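You operate a simulated robot arm through the tools that you are given. There is no shell and no other tool.

You run a simulated two-armed robot. Do the job below in one go: nothing can be reset, and whatever is moved stays where it is left.

## Task
Flush the jet pipes with the beaker of LIME OFF, then let the water out.
Fine: tip it in, beaker back, run the jets till no streak shows, five seconds at least, stop them, only then tub lever to OPEN. Set down upright: clear beaker.

The check looks at the end state, three seconds after you hand in, the way a careful person would. Anything else that was tipped, shoved, dropped, spilled or broken makes it a failure.

## Robot
Two 7-joint arms with fingered hands on one trunk that stands fixed in place. Base frame: the origin is at the foot of the trunk, x ahead of it, y to its left, z up. Units: m, degrees, N and s.
The left shoulder is at [0.05, 0.214, 0.869], the right one opposite. With the tool pointing down near the work surface each hand reaches from about 0.1 to 0.72 m from the base axis, measured 20 degrees to its own side. Payload 3 kg a hand.
The tool frame of a hand sits at the grasp point between the pads (the TCP): z along the fingers, y along the line on which they close. The tips reach 0.026 m beyond it. The gripper opens to 0.132 m. The gripper's body begins 0.073 m behind the TCP. The gripper is a hand of 3 fingers: y runs from the thumb to the fingers, the wrist lies at [0, 0, -0.229] in the tool frame, and closing takes about 1.5 s.
Orientation is that of the tool frame in the base frame, as [roll, pitch, yaw] about the fixed x, y, z axes, in that order (R = Rz(yaw) Ry(pitch) Rx(roll)). With the fingers straight down and closing along the base's y, the tool's x points along the base's -x, its y along +y and its z along -z.

## Interface
- The arms move only by the tool drive_tool. It takes "left_series", "right_series" or both (then of equal length, played together; a hand with none holds still); each is a list of rows, each a list of 7 numbers: the shift along the base's x, y, z in units of 50 mm (1.0 is 50 mm), then the turn, a rotation vector about the base's x, y, z in units of 5 degrees (1.0 is 5 degrees), then the gripper command, from -1 (shut) to 1 (fully open), values between in proportion. In form: [[tx, ty, tz, ax, ay, az, gripper], ...]. A call has 1 to 20 rows; each row shifts and turns the commanded pose from where the row before left it. A call with a number of a shift or a turn outside -1 to 1 is refused whole. Rows are played at 5 a second. More than 0.05 m and 8.6 degrees between two rows, or a gripper value outside its range, and nothing of the call is played. A pose out of reach is approached as far as the arm can. The call stops where the force on the tool passes 40 N (or 10 N more than at its start, if that is more) or the arm is blocked; 0.2 s more then pass. Each finger travels about 0.072 m/s and halts on what it meets, pressing with about 33 N; the grip force reading is that of the motor and also rises with nothing between the fingers. The clock runs only during rows and for 0.2 s after the last one: add rows that do not move to give the fingers time. It gives the time, the measured TCP pose, the force on the tool (base axes), the opening and the grip force at its end, in the units of the frame above (readings bear some noise), with the torque about the TCP (base axes, N m) and any sound that the robot's microphone picked up.
- Cameras (640 x 400 px; columns grow to the right, rows downward): "scene" is now at [0.0077, 0.0432, 1.4689]; the picture's right is [0.55, -0.84, 0.00], its down [-0.71, -0.46, -0.54] and it looks along [0.45, 0.29, -0.84] (base axes); focal length 311 px, centre (320, 200). "left" rides on the left gripper at [-0.061, 0.003, -0.092] in its tool frame; the picture's right is [-0.05, -1.00, 0.00], its down [0.83, -0.04, -0.56] and it looks along [0.55, -0.03, 0.83] (tool axes); focal length 230 px, centre (320, 200). "right" rides on the right gripper at [0.062, 0.003, -0.092] in its tool frame; the picture's right is [-0.05, 1.00, 0.00], its down [-0.83, -0.04, -0.56] and it looks along [-0.55, -0.03, 0.83] (tool axes); focal length 230 px, centre (320, 200). There is no depth. A picture from a camera that has moved, and an enlarged one, comes with that camera's place and axes in the base frame and with its lens. The place of the scene camera against the robot may be out by one fixed shift of up to 0.012 m in any direction.
- get_image(camera): a new picture of that camera. No time passes.
- hand_shape(shape, hand): the hand has 3 fingers and takes this shape, open, in about a second: jaw (thumb against the fingers, like two jaws); tri (thumb and two fingers); tip (a fingertip pinch); poke (one finger out to press); point (the index stretched); flat (the hand flat); cup (the hand cupped); fist (a fist). The gripper value then closes the fingers along that shape, each until it touches; the sizes above hold for jaw. It gives what a move gives, with no picture.
- aim_head(pan, tilt): turns the head with the scene camera to pan (to the left, within 86 degrees either way) and tilt (down, from -29 to 69), counted from straight ahead of the robot. It gives what a move gives.
- enlarge(camera, box): a new picture of the part [left, top, right, bottom] of that camera's present view, enlarged. No time passes.
- sign_off(): hands the job in; it is judged then, once.

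Places have to be worked out from the pictures, the camera data and where the tool is seen. Open the grippers and draw the arms clear of the work before you hand the job in, unless the task says otherwise.

The tools are called after "Request:" as name(argument=value, ...) on one line, values as JSON. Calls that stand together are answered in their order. drive_tool: Moves the arms, as the interface text tells. Its arguments: {"type":"object","properties":{"left_series":{"type":"array"},"right_series":{"type":"array"}},"required":[]} The other tools are called the same way: hand_shape (shape, hand) gives the hand a shape; aim_head (pan, tilt) turns the head that bears the scene camera; get_image (camera) takes a picture; enlarge (camera, box) takes an enlarged picture of a part of a camera's view; sign_off () hands the job in.

At the start:

```text
time_s: 0.0
left_tcp_pos: [0.5711, 0.3806, 0.8726]
left_orientation: [180.0, 0.1, -169.6]
left_force: [-0.2, 0.4, 0.9]
left_ft_torque: [0.03, 0.04, -0.01]
left_grip_width: 0.1318
left_gripper_force: 0.1
left_shape: jaw
right_tcp_pos: [0.7951, -0.2287, 0.8189]
right_orientation: [-180.0, 0.1, -169.7]
right_force: [-0.3, -0.2, -1.1]
right_ft_torque: [0.02, 0.0, -0.01]
right_grip_width: 0.1318
right_gripper_force: 0.1
right_shape: jaw
head pan, tilt: [33.1, 57.3]
```

scene: 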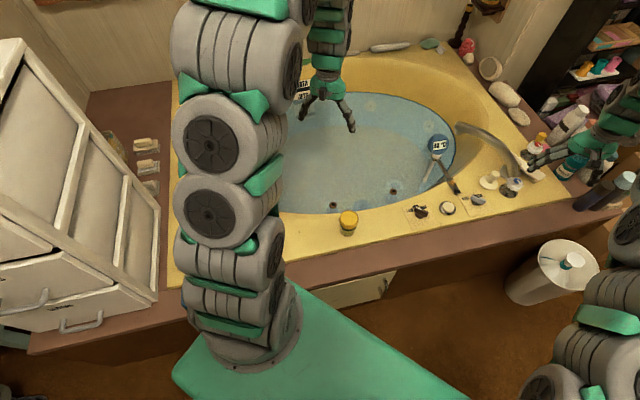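
right: 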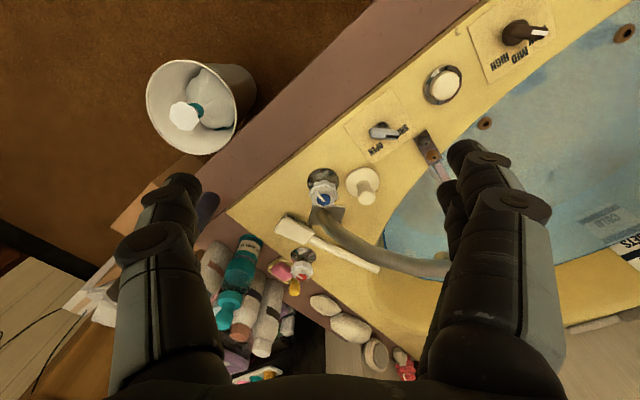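
left: 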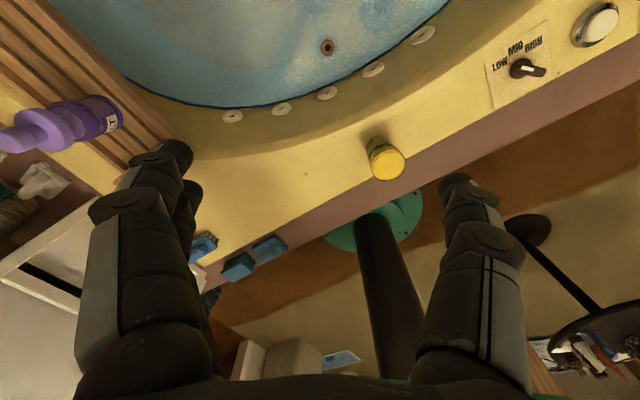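

I start by looking closer at the scene: the tub, its controls and the bottles on the right, to find the beaker of LIME OFF.

Request:
enlarge(camera="scene", box=[400, 100, 640, 250])

Request:
enlarge(camera="scene", box=[260, 40, 500, 190])

Request:
enlarge(camera="right", box=[200, 0, 640, 275])

Request:
enlarge(camera="left", box=[0, 0, 640, 400])

```text
2.67 times, centred on (520, 175) of scene
camera zoom: at [0.0077, 0.0432, 1.4689], right [0.55, -0.84, 0.0], down [-0.71, -0.46, -0.54], along [0.45, 0.29, -0.84], focal length 829 px, centre (-213, 267)
```

zoom: 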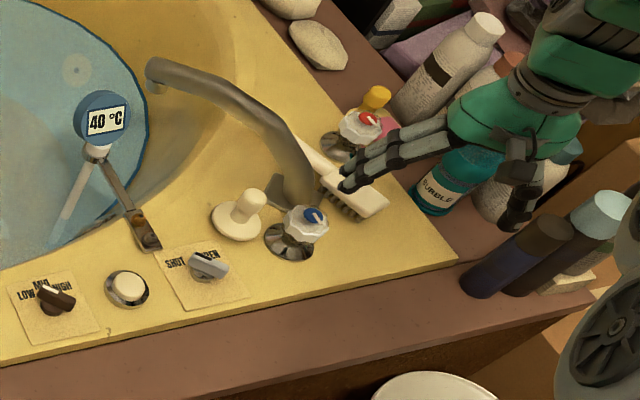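

```text
2.67 times, centred on (380, 115) of scene
camera zoom: at [0.0077, 0.0432, 1.4689], right [0.55, -0.84, 0.0], down [-0.71, -0.46, -0.54], along [0.45, 0.29, -0.84], focal length 829 px, centre (160, 427)
```

zoom: 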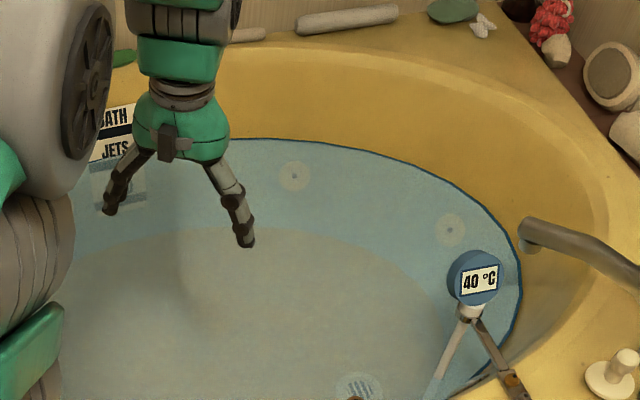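

```text
1.45 times, centred on (420, 138) of right
camera zoom: at [0.7334, -0.2368, 0.9107], right [-0.13, 0.99, 0.0], down [0.82, 0.11, 0.56], along [0.55, 0.07, -0.83], focal length 335 px, centre (174, 291)
```

zoom: 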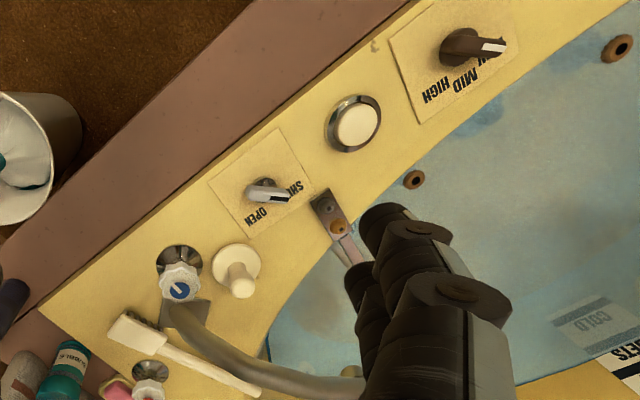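

```text
1.00 times, centred on (320, 200) of left (not enlarged: the box is as wide or as high as the picture)
camera zoom: at [0.6324, 0.3959, 0.9647], right [0.23, -0.97, 0.0], down [-0.81, -0.19, 0.56], along [-0.54, -0.13, -0.83], focal length 230 px, centre (320, 200)
```

zoom: 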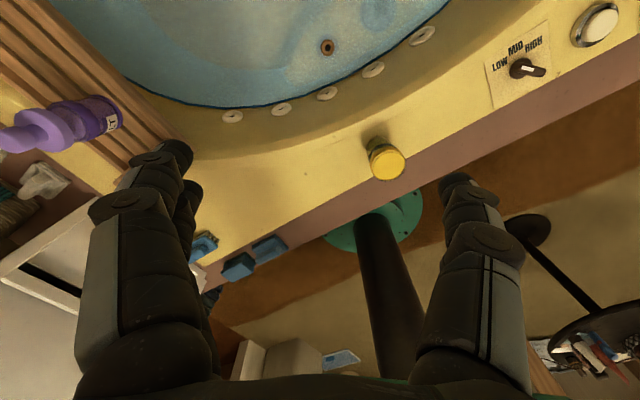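

The controls are on the right rim: a LOW/MID/HIGH knob, a white push button, and the SHUT/OPEN lever. I haven't found the beaker yet, so I enlarge the yellow item and the signs.

Request:
enlarge(camera="scene", box=[300, 180, 460, 280])

Request:
enlarge(camera="left", box=[320, 100, 480, 200])

Request:
enlarge(camera="scene", box=[280, 60, 360, 110])

Request:
enlarge(camera="right", box=[560, 180, 640, 290])

Request:
enlarge(camera="right", box=[180, 200, 440, 400])

```text
4.00 times, centred on (380, 230) of scene
camera zoom: at [0.0077, 0.0432, 1.4689], right [0.55, -0.84, 0.0], down [-0.71, -0.46, -0.54], along [0.45, 0.29, -0.84], focal length 1244 px, centre (80, 80)
```

zoom: 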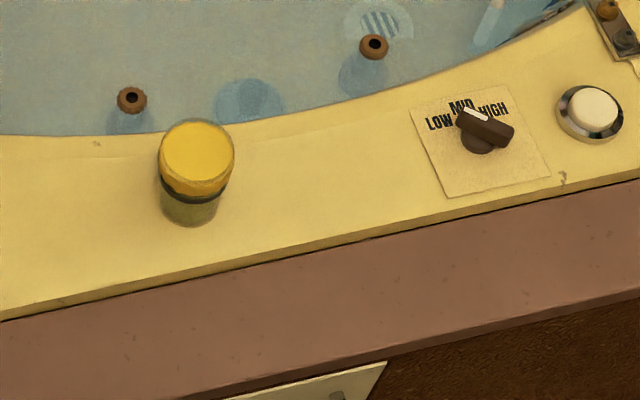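

```text
4.00 times, centred on (400, 150) of left
camera zoom: at [0.6324, 0.3959, 0.9647], right [0.23, -0.97, 0.0], down [-0.81, -0.19, 0.56], along [-0.54, -0.13, -0.83], focal length 920 px, centre (0, 400)
```

zoom: 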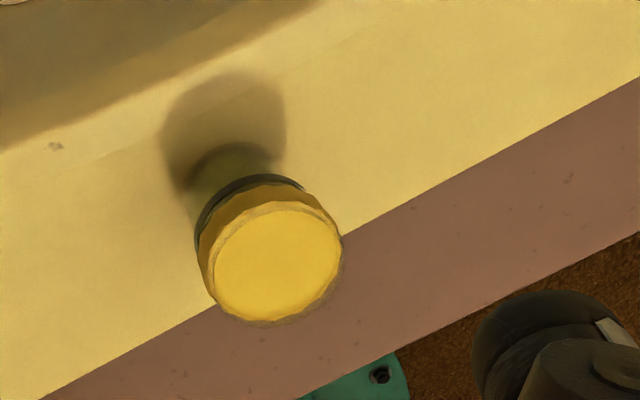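

```text
8.00 times, centred on (320, 85) of scene
camera zoom: at [0.0077, 0.0432, 1.4689], right [0.55, -0.84, 0.0], down [-0.71, -0.46, -0.54], along [0.45, 0.29, -0.84], focal length 2488 px, centre (320, 1120)
```

zoom: 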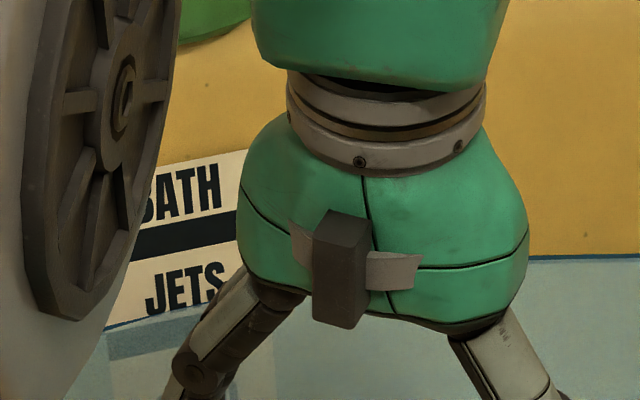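

```text
3.64 times, centred on (600, 235) of right
camera zoom: at [0.7334, -0.2368, 0.9107], right [-0.13, 0.99, 0.0], down [0.82, 0.11, 0.56], along [0.55, 0.07, -0.83], focal length 837 px, centre (-698, 73)
```

zoom: 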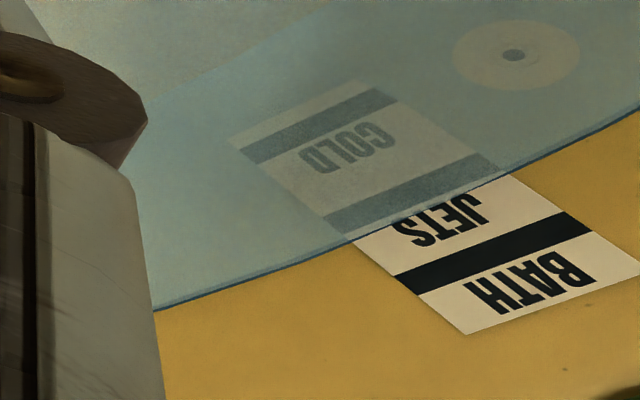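

```text
2.00 times, centred on (310, 300) of right
camera zoom: at [0.7334, -0.2368, 0.9107], right [-0.13, 0.99, 0.0], down [0.82, 0.11, 0.56], along [0.55, 0.07, -0.83], focal length 460 px, centre (340, 0)
```

zoom: 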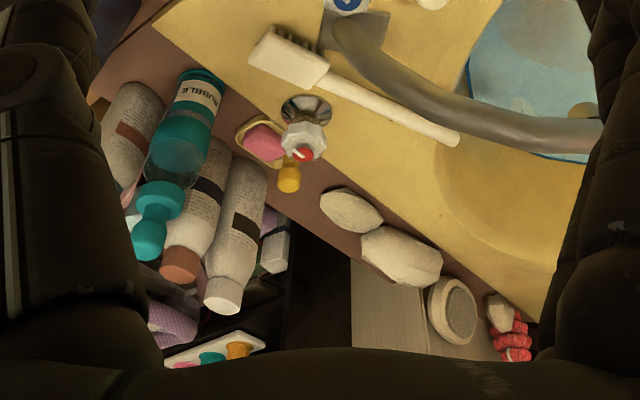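

The yellow-topped item stands alone on the near rim, but I can't tell yet whether it is the beaker. I pan the head to survey the rest of the room.

Request:
aim_head(pan=75, tilt=50)

Request:
get_image(camera="scene")

Request:
aim_head(pan=-10, tilt=50)

Request:
get_image(camera="scene")

Request:
aim_head(pan=30, tilt=25)

Request:
get_image(camera="scene")

```text
time_s: 1.1
left_tcp_pos: [0.5719, 0.3823, 0.8714]
left_orientation: [180.0, -0.1, -169.8]
left_force: [0.5, 0.7, 0.2]
left_ft_torque: [-0.01, -0.05, -0.02]
left_grip_width: 0.1317
left_gripper_force: 0.0
left_shape: jaw
right_tcp_pos: [0.7956, -0.2296, 0.8193]
right_orientation: [180.0, -0.1, -169.8]
right_force: [0.4, 0.7, 0.6]
right_ft_torque: [0.01, 0.02, 0.02]
right_grip_width: 0.132
right_gripper_force: 0.0
right_shape: jaw
head pan, tilt: [75.0, 50.0]
```

```text
taken
```

scene: 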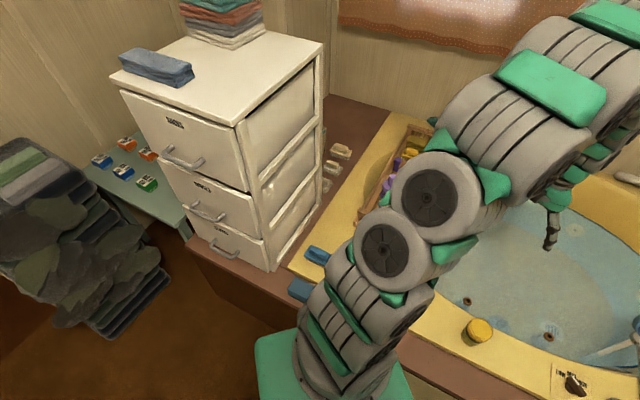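

```text
time_s: 2.7
left_tcp_pos: [0.5714, 0.3823, 0.8735]
left_orientation: [180.0, 0.0, -169.6]
left_force: [0.5, 0.2, 0.3]
left_ft_torque: [-0.02, 0.02, -0.05]
left_grip_width: 0.1318
left_gripper_force: 0.0
left_shape: jaw
right_tcp_pos: [0.7942, -0.2292, 0.8197]
right_orientation: [180.0, 0.0, -169.6]
right_force: [-0.3, -0.2, 0.7]
right_ft_torque: [0.04, 0.0, 0.03]
right_grip_width: 0.1319
right_gripper_force: 0.1
right_shape: jaw
head pan, tilt: [-10.0, 50.0]
```

```text
taken
```

scene: 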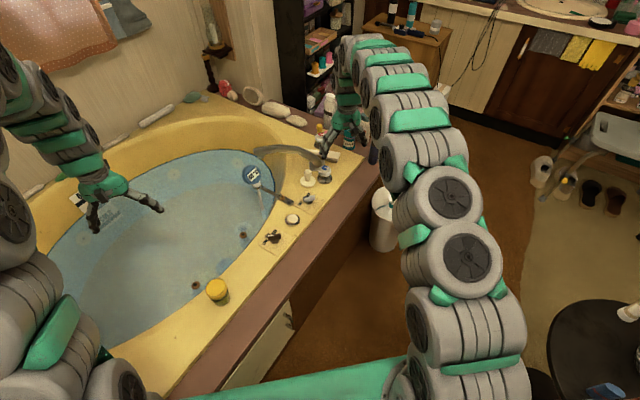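

```text
time_s: 3.8
left_tcp_pos: [0.5726, 0.3805, 0.8728]
left_orientation: [-180.0, -0.1, -169.7]
left_force: [-0.2, 0.8, 0.0]
left_ft_torque: [0.0, -0.01, 0.0]
left_grip_width: 0.132
left_gripper_force: 0.0
left_shape: jaw
right_tcp_pos: [0.7946, -0.2288, 0.8184]
right_orientation: [180.0, -0.1, -169.6]
right_force: [0.2, 0.7, -0.1]
right_ft_torque: [-0.01, 0.02, -0.03]
right_grip_width: 0.1318
right_gripper_force: 0.0
right_shape: jaw
head pan, tilt: [30.0, 25.0]
```

```text
taken
```

scene: 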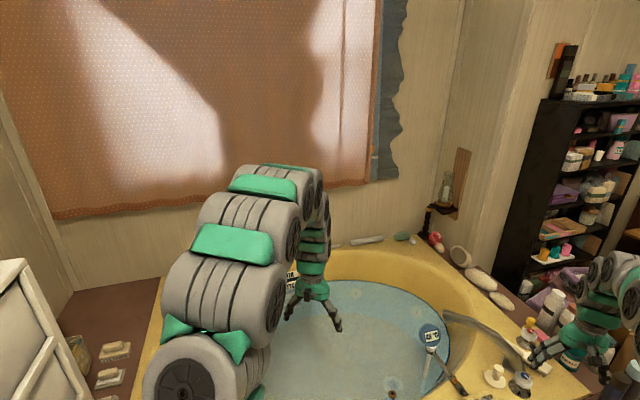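

The yellow-topped vessel stands by itself on the near rim. I enlarge the purple bottle tray on the left, and look again with the head aimed at the vessel and at the right side.

Request:
enlarge(camera="left", box=[0, 80, 160, 180])

Request:
aim_head(pan=85, tilt=30)

Request:
enlarge(camera="scene", box=[320, 100, 640, 300])

Request:
aim_head(pan=60, tilt=60)

Request:
get_image(camera="scene")

Request:
aim_head(pan=-50, tilt=40)

Request:
get_image(camera="scene")

```text
4.00 times, centred on (80, 130) of left
camera zoom: at [0.6325, 0.3958, 0.9648], right [0.23, -0.97, 0.0], down [-0.81, -0.19, 0.56], along [-0.54, -0.13, -0.83], focal length 920 px, centre (1280, 480)
```

zoom: 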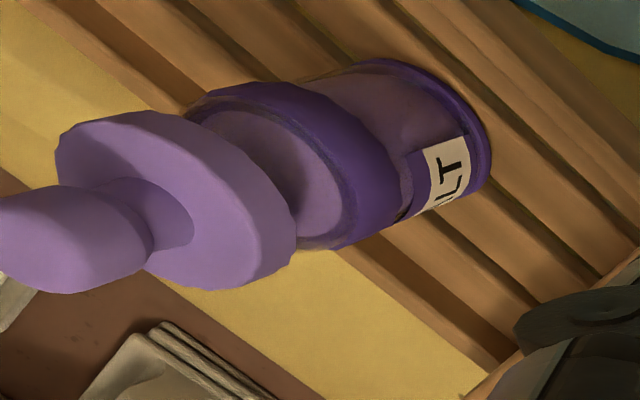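

```text
time_s: 5.0
left_tcp_pos: [0.5715, 0.3826, 0.8716]
left_orientation: [-180.0, 0.0, -169.7]
left_force: [0.9, 0.2, -0.8]
left_ft_torque: [-0.01, 0.02, 0.0]
left_grip_width: 0.1321
left_gripper_force: 0.0
left_shape: jaw
right_tcp_pos: [0.7951, -0.2287, 0.8188]
right_orientation: [180.0, 0.0, -169.8]
right_force: [-1.0, 0.0, 0.2]
right_ft_torque: [0.03, 0.0, 0.01]
right_grip_width: 0.1319
right_gripper_force: 0.1
right_shape: jaw
head pan, tilt: [85.0, 30.0]
```

```text
2.00 times, centred on (480, 200) of scene
camera zoom: at [-0.0428, 0.0953, 1.5079], right [1.0, -0.09, 0.0], down [-0.04, -0.5, -0.87], along [0.08, 0.86, -0.5], focal length 622 px, centre (0, 200)
```

zoom: 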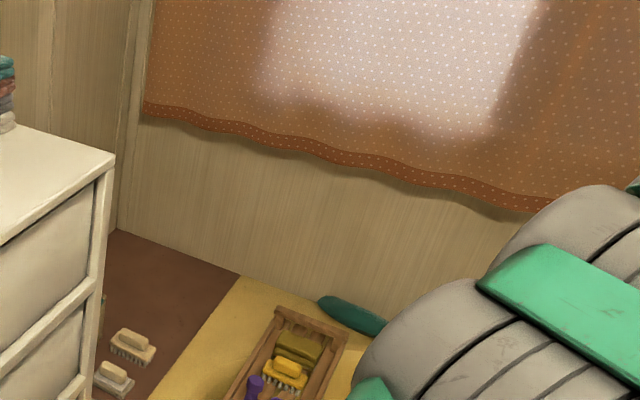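

```text
time_s: 5.9
left_tcp_pos: [0.5721, 0.3812, 0.8728]
left_orientation: [180.0, 0.1, -169.8]
left_force: [-0.5, -0.7, 0.2]
left_ft_torque: [-0.04, -0.02, 0.0]
left_grip_width: 0.1318
left_gripper_force: 0.0
left_shape: jaw
right_tcp_pos: [0.795, -0.2294, 0.8196]
right_orientation: [180.0, -0.1, -169.7]
right_force: [-0.6, 0.4, 0.1]
right_ft_torque: [0.01, -0.01, -0.02]
right_grip_width: 0.1315
right_gripper_force: 0.0
right_shape: jaw
head pan, tilt: [60.0, 60.0]
```

```text
taken
```

scene: 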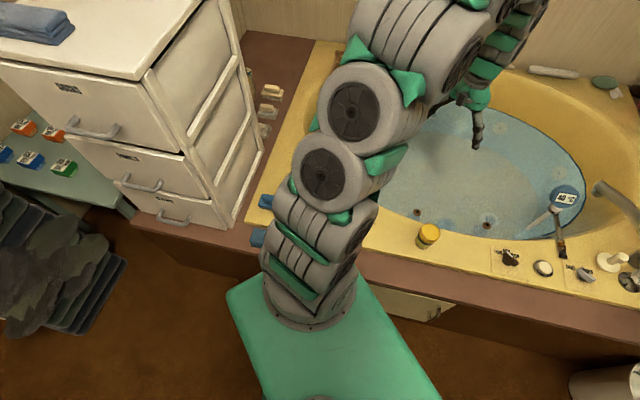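

```text
time_s: 7.8
left_tcp_pos: [0.5719, 0.3815, 0.8719]
left_orientation: [180.0, 0.0, -169.7]
left_force: [0.1, -0.1, -0.3]
left_ft_torque: [0.04, -0.02, -0.04]
left_grip_width: 0.1319
left_gripper_force: 0.1
left_shape: jaw
right_tcp_pos: [0.7958, -0.2303, 0.82]
right_orientation: [-180.0, 0.0, -169.8]
right_force: [-0.1, 0.5, -0.9]
right_ft_torque: [0.02, -0.02, 0.01]
right_grip_width: 0.1318
right_gripper_force: 0.1
right_shape: jaw
head pan, tilt: [-50.0, 40.0]
```

```text
taken
```

scene: 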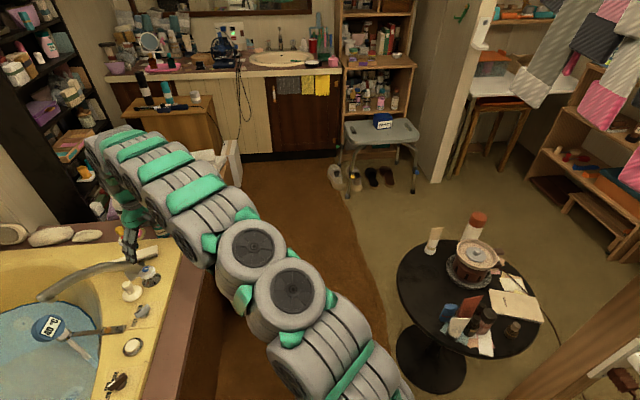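

The yellow-topped vessel is the only one on the near rim. Triangulating puts its top near [0.482, 0.232, 0.58], about 62 mm wide, with the rim near z≈0.48. I bring the left hand camera lower and closer to inspect it, keeping well above it.

Request:
drive_tool(left_series=[[0, -0.3, -0.55, 0, 0, 0, 1], [0, -0.3, -0.55, 0, 0, 0, 1], [0, -0.3, -0.55, 0, 0, 0, 1], [0, -0.3, -0.55, 0, 0, 0, 1], [0, -0.3, -0.55, 0, 0, 0, 1]])

Request:
get_image(camera="left")

Request:
enlarge(camera="left", box=[240, 100, 400, 200])

Request:
aim_head(pan=20, tilt=57)

Request:
get_image(camera="scene")

```text
time_s: 9.0
left_tcp_pos: [0.571, 0.3074, 0.7334]
left_orientation: [-180.0, -0.1, -169.6]
left_force: [0.0, 0.0, -0.2]
left_ft_torque: [0.04, 0.0, -0.02]
left_grip_width: 0.1319
left_gripper_force: 0.1
left_shape: jaw
right_tcp_pos: [0.7946, -0.2288, 0.8195]
right_orientation: [-180.0, 0.1, -169.6]
right_force: [-1.0, -0.4, -0.3]
right_ft_torque: [0.01, 0.04, -0.02]
right_grip_width: 0.1318
right_gripper_force: 0.0
right_shape: jaw
head pan, tilt: [-50.0, 40.0]
```

```text
taken
camera left: at [0.6316, 0.3221, 0.826], right [0.23, -0.97, 0.0], down [-0.81, -0.19, 0.56], along [-0.54, -0.13, -0.83], focal length 230 px, centre (320, 200)
```

left: 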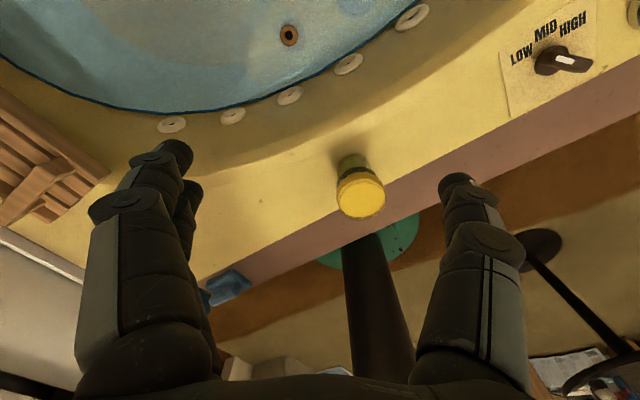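

```text
4.00 times, centred on (320, 150) of left
camera zoom: at [0.6316, 0.3221, 0.826], right [0.23, -0.97, 0.0], down [-0.81, -0.19, 0.56], along [-0.54, -0.13, -0.83], focal length 920 px, centre (320, 400)
```

zoom: 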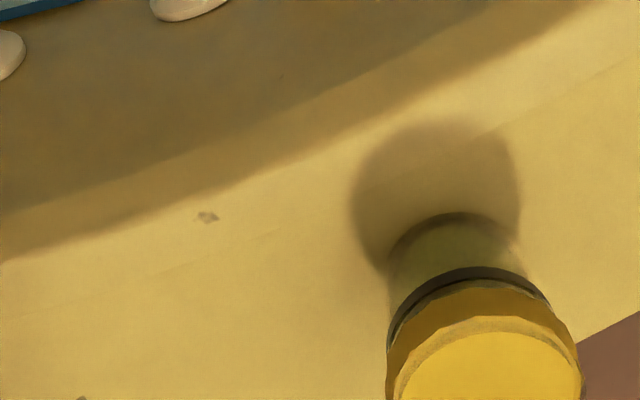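

```text
time_s: 10.4
left_tcp_pos: [0.5724, 0.308, 0.7353]
left_orientation: [179.9, 0.1, -169.6]
left_force: [0.0, 0.6, 0.2]
left_ft_torque: [-0.01, 0.0, 0.02]
left_grip_width: 0.1319
left_gripper_force: 0.1
left_shape: jaw
right_tcp_pos: [0.7962, -0.2293, 0.8196]
right_orientation: [179.9, 0.0, -169.7]
right_force: [-0.2, 0.9, 0.5]
right_ft_torque: [0.01, 0.02, -0.02]
right_grip_width: 0.1317
right_gripper_force: 0.0
right_shape: jaw
head pan, tilt: [20.0, 57.0]
```

```text
taken
```

scene: 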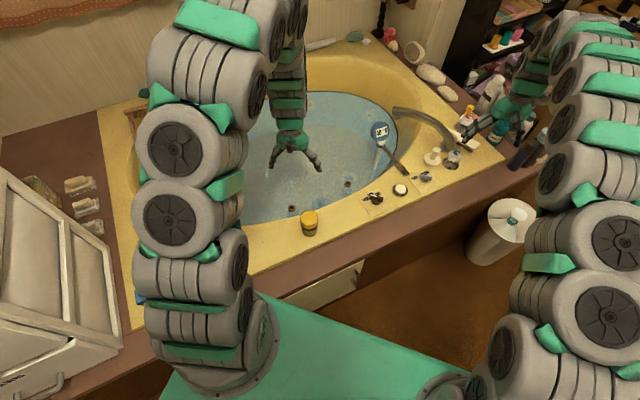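

Up close it looks like a clear body with a yellow top. I enlarge it to see whether that is a cap or the contents.

Request:
enlarge(camera="left", box=[310, 140, 406, 230])

Request:
enlarge(camera="scene", box=[280, 180, 440, 280])

Request:
enlarge(camera="scene", box=[300, 200, 332, 240])

Request:
enlarge(camera="left", box=[0, 60, 240, 310])

```text
4.44 times, centred on (358, 185) of left
camera zoom: at [0.632, 0.3223, 0.827], right [0.23, -0.97, 0.0], down [-0.81, -0.19, 0.56], along [-0.54, -0.13, -0.83], focal length 1022 px, centre (151, 267)
```

zoom: 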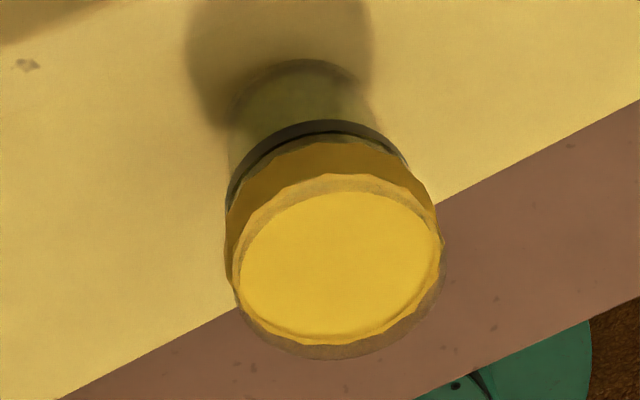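

```text
4.00 times, centred on (360, 230) of scene
camera zoom: at [0.0151, 0.0291, 1.4693], right [0.34, -0.94, 0.0], down [-0.79, -0.29, -0.54], along [0.51, 0.19, -0.84], focal length 1244 px, centre (160, 80)
```

zoom: 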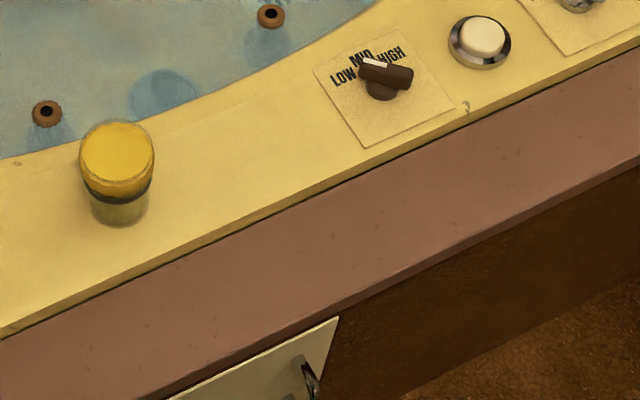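

```text
10.00 times, centred on (316, 220) of scene
camera zoom: at [0.0151, 0.0291, 1.4693], right [0.34, -0.94, 0.0], down [-0.79, -0.29, -0.54], along [0.51, 0.19, -0.84], focal length 3110 px, centre (360, 0)
```

zoom: 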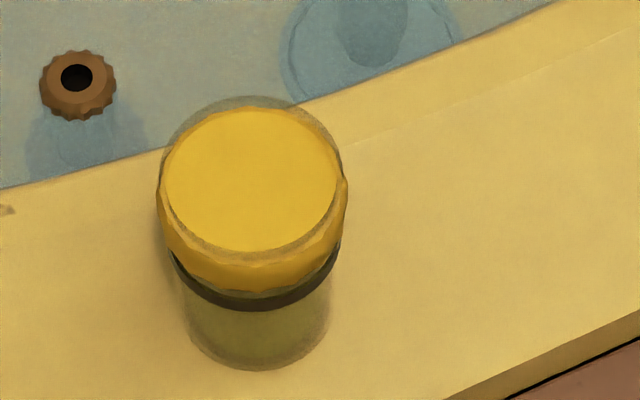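

```text
1.60 times, centred on (120, 185) of left
camera zoom: at [0.632, 0.3223, 0.827], right [0.23, -0.97, 0.0], down [-0.81, -0.19, 0.56], along [-0.54, -0.13, -0.83], focal length 368 px, centre (640, 224)
```

zoom: 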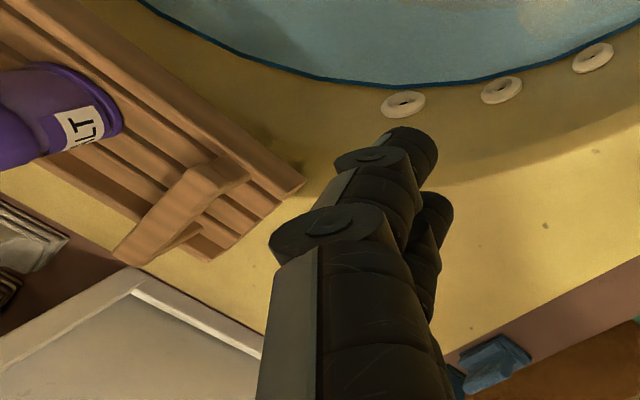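

It is a clear glass vessel holding a yellow liquid, with glass rim showing above the liquid. I check the other candidates on the left, and the surroundings, for any other beaker before committing.

Request:
aim_head(pan=75, tilt=45)

Request:
enlarge(camera="scene", box=[300, 80, 460, 300])

Request:
enlarge(camera="scene", box=[0, 120, 240, 270])

Request:
aim_head(pan=-60, tilt=50)

Request:
enlarge(camera="scene", box=[280, 80, 520, 320])

Request:
aim_head(pan=0, tilt=45)

Request:
enlarge(camera="scene", box=[180, 60, 420, 260])

```text
time_s: 11.7
left_tcp_pos: [0.5728, 0.3077, 0.7359]
left_orientation: [-180.0, 0.0, -169.7]
left_force: [-0.6, 0.2, -0.3]
left_ft_torque: [0.04, 0.0, -0.01]
left_grip_width: 0.1319
left_gripper_force: 0.1
left_shape: jaw
right_tcp_pos: [0.7962, -0.2288, 0.8201]
right_orientation: [180.0, 0.0, -169.6]
right_force: [-0.5, -0.1, 0.1]
right_ft_torque: [0.01, -0.01, -0.03]
right_grip_width: 0.1317
right_gripper_force: 0.1
right_shape: jaw
head pan, tilt: [75.0, 45.0]
```

```text
1.82 times, centred on (380, 190) of scene
camera zoom: at [-0.0296, 0.0837, 1.4852], right [0.97, -0.26, 0.0], down [-0.18, -0.68, -0.71], along [0.18, 0.68, -0.71], focal length 566 px, centre (211, 218)
```

zoom: 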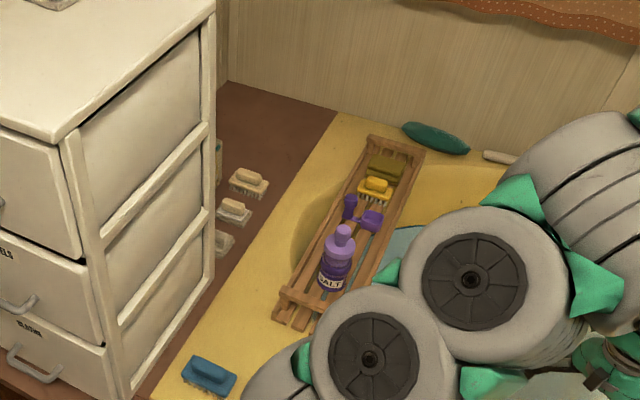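

```text
2.67 times, centred on (120, 195) of scene
camera zoom: at [-0.0296, 0.0837, 1.4852], right [0.97, -0.26, 0.0], down [-0.18, -0.68, -0.71], along [0.18, 0.68, -0.71], focal length 829 px, centre (853, 213)
```

zoom: 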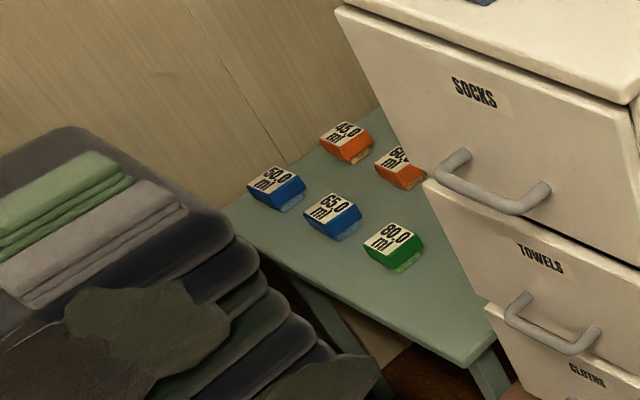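

```text
time_s: 13.8
left_tcp_pos: [0.5725, 0.3082, 0.7347]
left_orientation: [-180.0, 0.0, -169.7]
left_force: [-1.1, -0.3, 0.2]
left_ft_torque: [0.0, 0.02, 0.03]
left_grip_width: 0.1321
left_gripper_force: 0.0
left_shape: jaw
right_tcp_pos: [0.7952, -0.2291, 0.82]
right_orientation: [-180.0, -0.1, -169.7]
right_force: [1.1, 0.5, -0.7]
right_ft_torque: [-0.03, 0.0, 0.0]
right_grip_width: 0.1318
right_gripper_force: 0.1
right_shape: jaw
head pan, tilt: [-60.0, 50.0]
```

```text
1.67 times, centred on (400, 200) of scene
camera zoom: at [-0.0122, -0.0615, 1.4783], right [-0.87, -0.5, 0.0], down [-0.38, 0.66, -0.64], along [0.32, -0.56, -0.77], focal length 518 px, centre (187, 200)
```

zoom: 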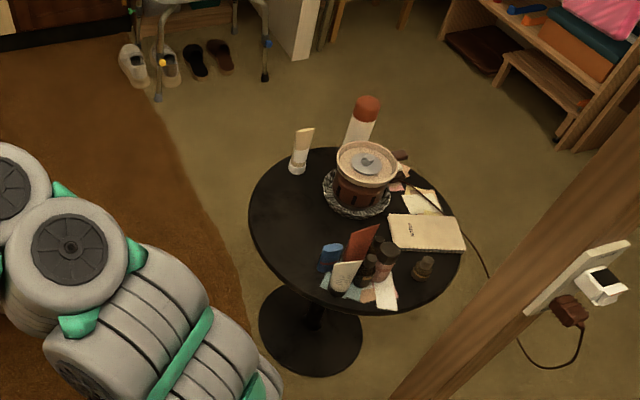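

```text
time_s: 15.1
left_tcp_pos: [0.5726, 0.3073, 0.7331]
left_orientation: [-180.0, 0.0, -169.7]
left_force: [-0.2, -0.1, 0.3]
left_ft_torque: [0.01, 0.02, 0.03]
left_grip_width: 0.1319
left_gripper_force: 0.0
left_shape: jaw
right_tcp_pos: [0.796, -0.2293, 0.8188]
right_orientation: [-179.9, 0.0, -169.7]
right_force: [0.3, -0.3, 0.5]
right_ft_torque: [-0.02, -0.01, -0.04]
right_grip_width: 0.1319
right_gripper_force: 0.0
right_shape: jaw
head pan, tilt: [0.0, 45.0]
```

```text
2.00 times, centred on (300, 160) of scene
camera zoom: at [0.0306, 0.0051, 1.4852], right [0.0, -1.0, 0.0], down [-0.71, 0.0, -0.71], along [0.71, 0.0, -0.71], focal length 622 px, centre (360, 280)
```

zoom: 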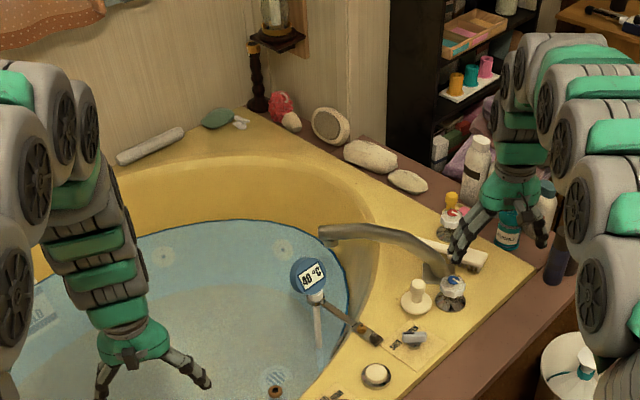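

No other beaker is in reach (the purple bottle is SALT), so the clear vessel with yellow liquid is the LIME OFF. It tapers from about 62 mm at the top to 51 mm at the base, centre near [0.484, 0.231], z 0.48–0.578, and is nearly brim full. I swing the left hand toward a level, forward-pointing side grasp while staying high, watching the arm fold.

Request:
aim_head(pan=20, tilt=57)

Request:
drive_tool(left_series=[[-0.1, -0.1, 0, 0.18, -0.98, 0, 1], [-0.1, -0.1, 0, 0.18, -0.98, 0, 1], [-0.1, -0.1, 0, 0.18, -0.98, 0, 1], [-0.1, -0.1, 0, 0.18, -0.98, 0, 1], [-0.1, -0.1, 0, 0.18, -0.98, 0, 1], [-0.1, -0.1, 0, 0.18, -0.98, 0, 1], [-0.1, -0.1, 0, 0.18, -0.98, 0, 1]])

Request:
get_image(camera="scene")

Request:
get_image(camera="left")

```text
time_s: 16.0
left_tcp_pos: [0.5717, 0.308, 0.7341]
left_orientation: [179.9, 0.1, -169.7]
left_force: [0.2, -0.4, 0.3]
left_ft_torque: [-0.01, 0.01, 0.02]
left_grip_width: 0.1318
left_gripper_force: 0.0
left_shape: jaw
right_tcp_pos: [0.7954, -0.2284, 0.8199]
right_orientation: [180.0, 0.0, -169.7]
right_force: [-0.5, 0.1, 0.3]
right_ft_torque: [-0.02, -0.02, 0.0]
right_grip_width: 0.1317
right_gripper_force: 0.1
right_shape: jaw
head pan, tilt: [20.0, 57.0]
```

```text
time_s: 17.6
left_tcp_pos: [0.5605, 0.2851, 0.7162]
left_orientation: [178.6, 32.0, -169.9]
left_force: [-0.3, 0.4, 0.3]
left_ft_torque: [-0.02, -0.01, -0.02]
left_grip_width: 0.1318
left_gripper_force: 0.1
left_shape: jaw
left hand out of reach, approached as far as the arm can: row 6, 7
right_tcp_pos: [0.7956, -0.2303, 0.8202]
right_orientation: [-180.0, 0.1, -169.7]
right_force: [-0.2, -0.5, 0.4]
right_ft_torque: [-0.01, 0.01, -0.01]
right_grip_width: 0.132
right_gripper_force: 0.1
right_shape: jaw
head pan, tilt: [20.0, 57.0]
```

```text
taken
```

scene: 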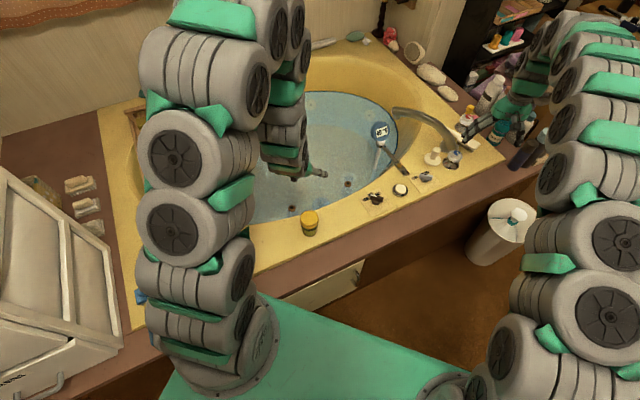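

```text
taken
camera left: at [0.5645, 0.2872, 0.8267], right [0.23, -0.97, 0.01], down [-0.97, -0.23, 0.03], along [-0.03, -0.01, -1.0], focal length 230 px, centre (320, 200)
```

left: 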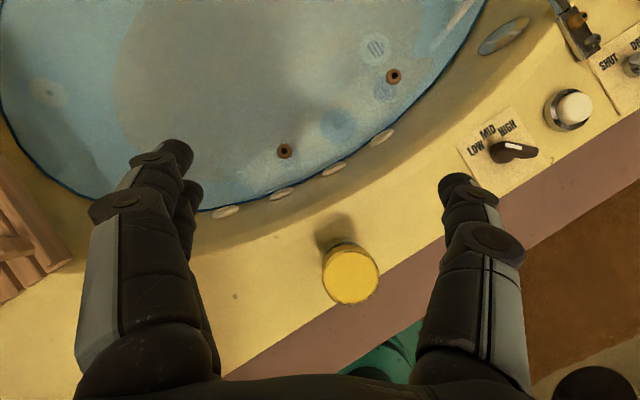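

The arm stopped a little short in rows 6–7 (a fold or wrist limit), so this forward pitch is limited so close in. I test how far the hand can pitch when further out over the water, still high and clear of everything.

Request:
drive_tool(left_series=[[0.8, 0.2, 0, 0, 0, 0, 1], [0.8, 0.2, 0, 0, 0, 0, 1], [0.8, 0.2, 0, 0, 0, 0, 1], [0.3, 0.1, 0, 0.18, -0.98, 0, 1], [0, 0, 0, 0.18, -0.98, 0, 1], [0, 0, 0, 0.18, -0.98, 0, 1], [0, 0, 0, 0.18, -0.98, 0, 1]])

Request:
get_image(camera="scene")

```text
time_s: 19.2
left_tcp_pos: [0.6977, 0.321, 0.7178]
left_orientation: [178.5, 51.9, -169.8]
left_force: [0.0, -0.6, 1.0]
left_ft_torque: [0.02, 0.02, -0.03]
left_grip_width: 0.1319
left_gripper_force: 0.0
left_shape: jaw
right_tcp_pos: [0.7952, -0.2291, 0.8193]
right_orientation: [180.0, 0.1, -169.7]
right_force: [0.3, 0.0, -0.4]
right_ft_torque: [0.05, -0.02, 0.0]
right_grip_width: 0.1319
right_gripper_force: 0.0
right_shape: jaw
head pan, tilt: [20.0, 57.0]
```

```text
taken
```

scene: 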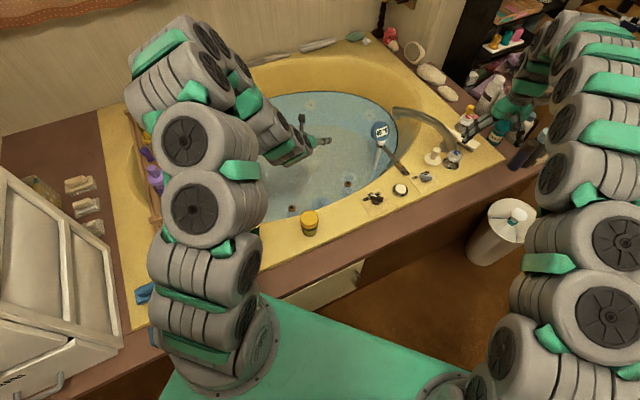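

Further out the pitch works freely (52° now). I continue to about 77°, still high over the water.

Request:
drive_tool(left_series=[[0, 0, 0, 0.18, -0.98, 0, 1], [0, 0, 0, 0.18, -0.98, 0, 1], [0, 0, 0, 0.18, -0.98, 0, 1], [0, 0, 0, 0.18, -0.98, 0, 1], [0, 0, 0, 0.18, -0.98, 0, 1]])

Request:
get_image(camera="scene")

```text
time_s: 20.4
left_tcp_pos: [0.6957, 0.3216, 0.718]
left_orientation: [178.2, 76.6, -170.1]
left_force: [0.1, 0.4, -0.5]
left_ft_torque: [-0.01, 0.0, -0.02]
left_grip_width: 0.1319
left_gripper_force: 0.0
left_shape: jaw
right_tcp_pos: [0.7949, -0.2303, 0.8199]
right_orientation: [-180.0, 0.1, -169.7]
right_force: [-0.2, 0.4, -0.5]
right_ft_torque: [0.0, 0.0, -0.02]
right_grip_width: 0.1319
right_gripper_force: 0.0
right_shape: jaw
head pan, tilt: [20.0, 57.0]
```

```text
taken
```

scene: 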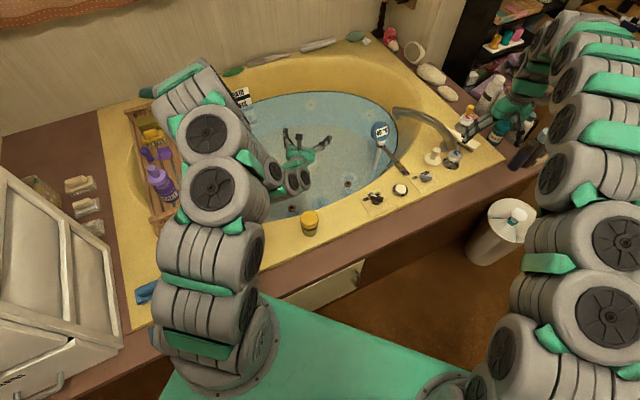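

The hand now points forward, only 13° below level, with no trouble. I pull it back toward the beaker at the same height (z 0.72, well above the beaker's 0.58) and see whether the arm can fold that far.

Request:
drive_tool(left_series=[[-0.6, -0.25, 0, 0, 0, 0, 1], [-0.6, -0.25, 0, 0, 0, 0, 1], [-0.6, -0.25, 0, 0, 0, 0, 1], [-0.6, -0.25, 0, 0, 0, 0, 1]])

Request:
get_image(camera="scene")

Request:
get_image(camera="left")

```text
time_s: 21.4
left_tcp_pos: [0.6203, 0.2837, 0.6741]
left_orientation: [178.1, 76.8, -170.1]
left_force: [-0.1, -0.3, 0.4]
left_ft_torque: [0.0, -0.01, -0.02]
left_grip_width: 0.132
left_gripper_force: 0.1
left_shape: jaw
left hand out of reach, approached as far as the arm can: row 2, 3, 4
right_tcp_pos: [0.7957, -0.2286, 0.8194]
right_orientation: [-180.0, 0.1, -169.6]
right_force: [-0.5, -0.4, -0.3]
right_ft_torque: [0.02, -0.01, -0.01]
right_grip_width: 0.1317
right_gripper_force: 0.1
right_shape: jaw
head pan, tilt: [20.0, 57.0]
```

```text
taken
```

scene: 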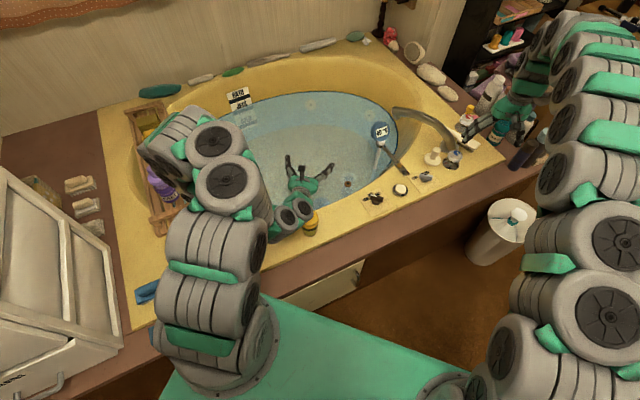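

```text
taken
camera left: at [0.5462, 0.2716, 0.7549], right [0.21, -0.98, 0.04], down [-0.71, -0.18, -0.68], along [0.67, 0.12, -0.73], focal length 230 px, centre (320, 200)
```

left: 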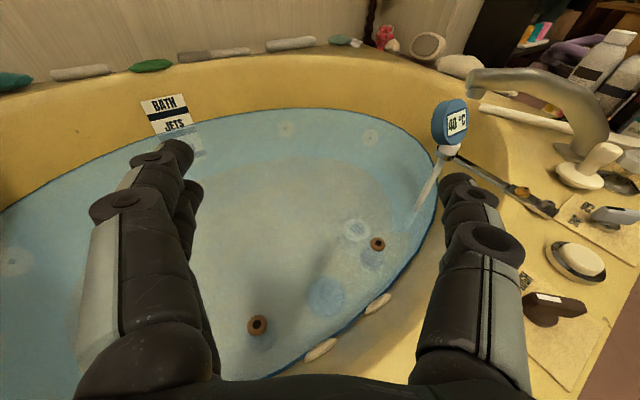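

The limit is arm folding: the wrist can't come closer than about 0.385 m to the shoulder. A grasp from the left, with the hand level and pointing along the rim (azimuth about −60°), keeps the wrist far enough out and lets me tip toward the water. I yaw the hand −72° here, rising slightly.

Request:
drive_tool(left_series=[[0.1, 0, 0.1, 0, 0, -0.9, 1], [0.1, 0, 0.1, 0, 0, -0.9, 1], [0.1, 0, 0.1, 0, 0, -0.9, 1], [0.1, 0, 0.1, 0, 0, -0.9, 1], [0.1, 0, 0.1, 0, 0, -0.9, 1], [0, 0, 0.1, 0, 0, -0.9, 1], [0, 0, 0.1, 0, 0, -0.9, 1], [0, 0, 0.1, 0, 0, -0.9, 1]])

Request:
get_image(camera="scene")

```text
time_s: 23.2
left_tcp_pos: [0.6446, 0.2838, 0.7149]
left_orientation: [178.4, 76.6, 154.0]
left_force: [-0.2, -0.5, 0.1]
left_ft_torque: [-0.01, 0.03, -0.01]
left_grip_width: 0.1321
left_gripper_force: 0.0
left_shape: jaw
right_tcp_pos: [0.7953, -0.229, 0.8192]
right_orientation: [-180.0, -0.2, -169.6]
right_force: [0.4, -0.1, -0.2]
right_ft_torque: [0.02, -0.01, 0.0]
right_grip_width: 0.1318
right_gripper_force: 0.0
right_shape: jaw
head pan, tilt: [20.0, 57.0]
```

```text
taken
```

scene: 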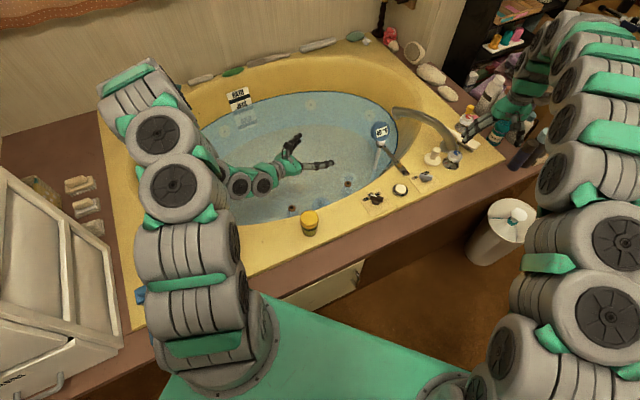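

The yaw goes smoothly and the arm stays clear. I turn the remaining 36°.

Request:
drive_tool(left_series=[[0, 0, 0, 0, 0, -0.9, 1], [0, 0, 0, 0, 0, -0.9, 1], [0, 0, 0, 0, 0, -0.9, 1], [0, 0, 0, 0, 0, -0.9, 1], [0, 0, 0, 0, 0, -0.9, 1], [0, 0, 0, 0, 0, -0.9, 1], [0, 0, 0, 0, 0, -0.9, 1], [0, 0, 0, 0, 0, -0.9, 1]])

Request:
get_image(camera="scene")

Request:
get_image(camera="left")

```text
time_s: 25.0
left_tcp_pos: [0.6457, 0.2842, 0.7146]
left_orientation: [178.1, 76.8, 117.7]
left_force: [0.6, 0.1, -0.9]
left_ft_torque: [-0.04, 0.02, 0.02]
left_grip_width: 0.132
left_gripper_force: 0.1
left_shape: jaw
right_tcp_pos: [0.7963, -0.2299, 0.8194]
right_orientation: [-179.9, 0.0, -169.7]
right_force: [0.7, 1.6, -0.6]
right_ft_torque: [0.03, -0.01, 0.03]
right_grip_width: 0.1319
right_gripper_force: 0.0
right_shape: jaw
head pan, tilt: [20.0, 57.0]
```

```text
taken
```

scene: 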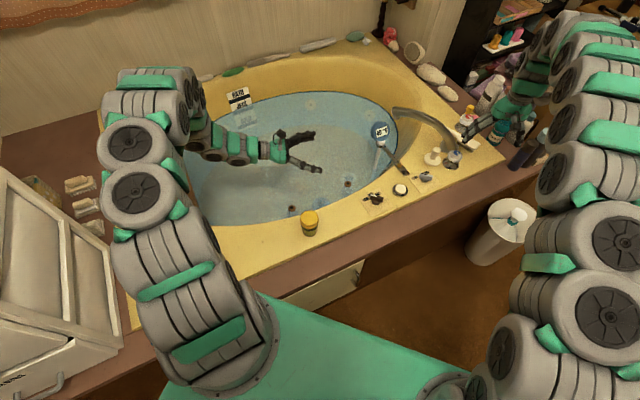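

```text
taken
camera left: at [0.6109, 0.3517, 0.7961], right [-0.86, -0.5, 0.04], down [-0.39, 0.62, -0.68], along [0.32, -0.6, -0.73], focal length 230 px, centre (320, 200)
```

left: 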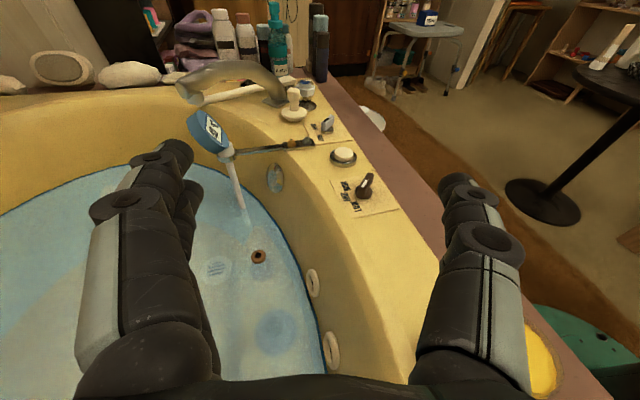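

The hand is level and points along the rim. I shift it over the beaker at z≈0.68, still 9 cm above its top, then look.

Request:
drive_tool(left_series=[[-0.54, -0.177, -0.11, 0, 0, 0, 1], [-0.54, -0.177, -0.11, 0, 0, 0, 1], [-0.54, -0.177, -0.11, 0, 0, 0, 1], [-0.54, -0.177, -0.11, 0, 0, 0, 1], [-0.54, -0.177, -0.11, 0, 0, 0, 1], [-0.54, -0.177, -0.11, 0, 0, 0, 1]])

Request:
get_image(camera="scene")

Request:
get_image(camera="left")

```text
time_s: 26.4
left_tcp_pos: [0.4841, 0.2315, 0.6824]
left_orientation: [177.9, 76.6, 117.6]
left_force: [0.1, -0.2, -0.2]
left_ft_torque: [-0.01, 0.0, 0.0]
left_grip_width: 0.1321
left_gripper_force: 0.0
left_shape: jaw
right_tcp_pos: [0.7961, -0.229, 0.8196]
right_orientation: [180.0, 0.0, -169.6]
right_force: [0.4, 0.4, -0.3]
right_ft_torque: [0.01, 0.03, -0.01]
right_grip_width: 0.132
right_gripper_force: 0.0
right_shape: jaw
head pan, tilt: [20.0, 57.0]
```

```text
taken
```

scene: 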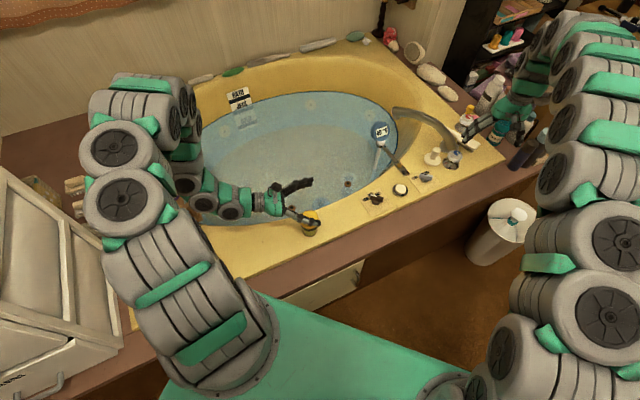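

```text
taken
camera left: at [0.4489, 0.2982, 0.7638], right [-0.86, -0.5, 0.04], down [-0.39, 0.62, -0.68], along [0.32, -0.6, -0.73], focal length 230 px, centre (320, 200)
```

left: 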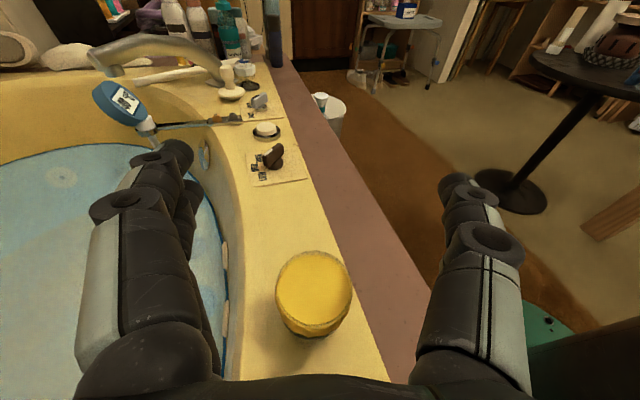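

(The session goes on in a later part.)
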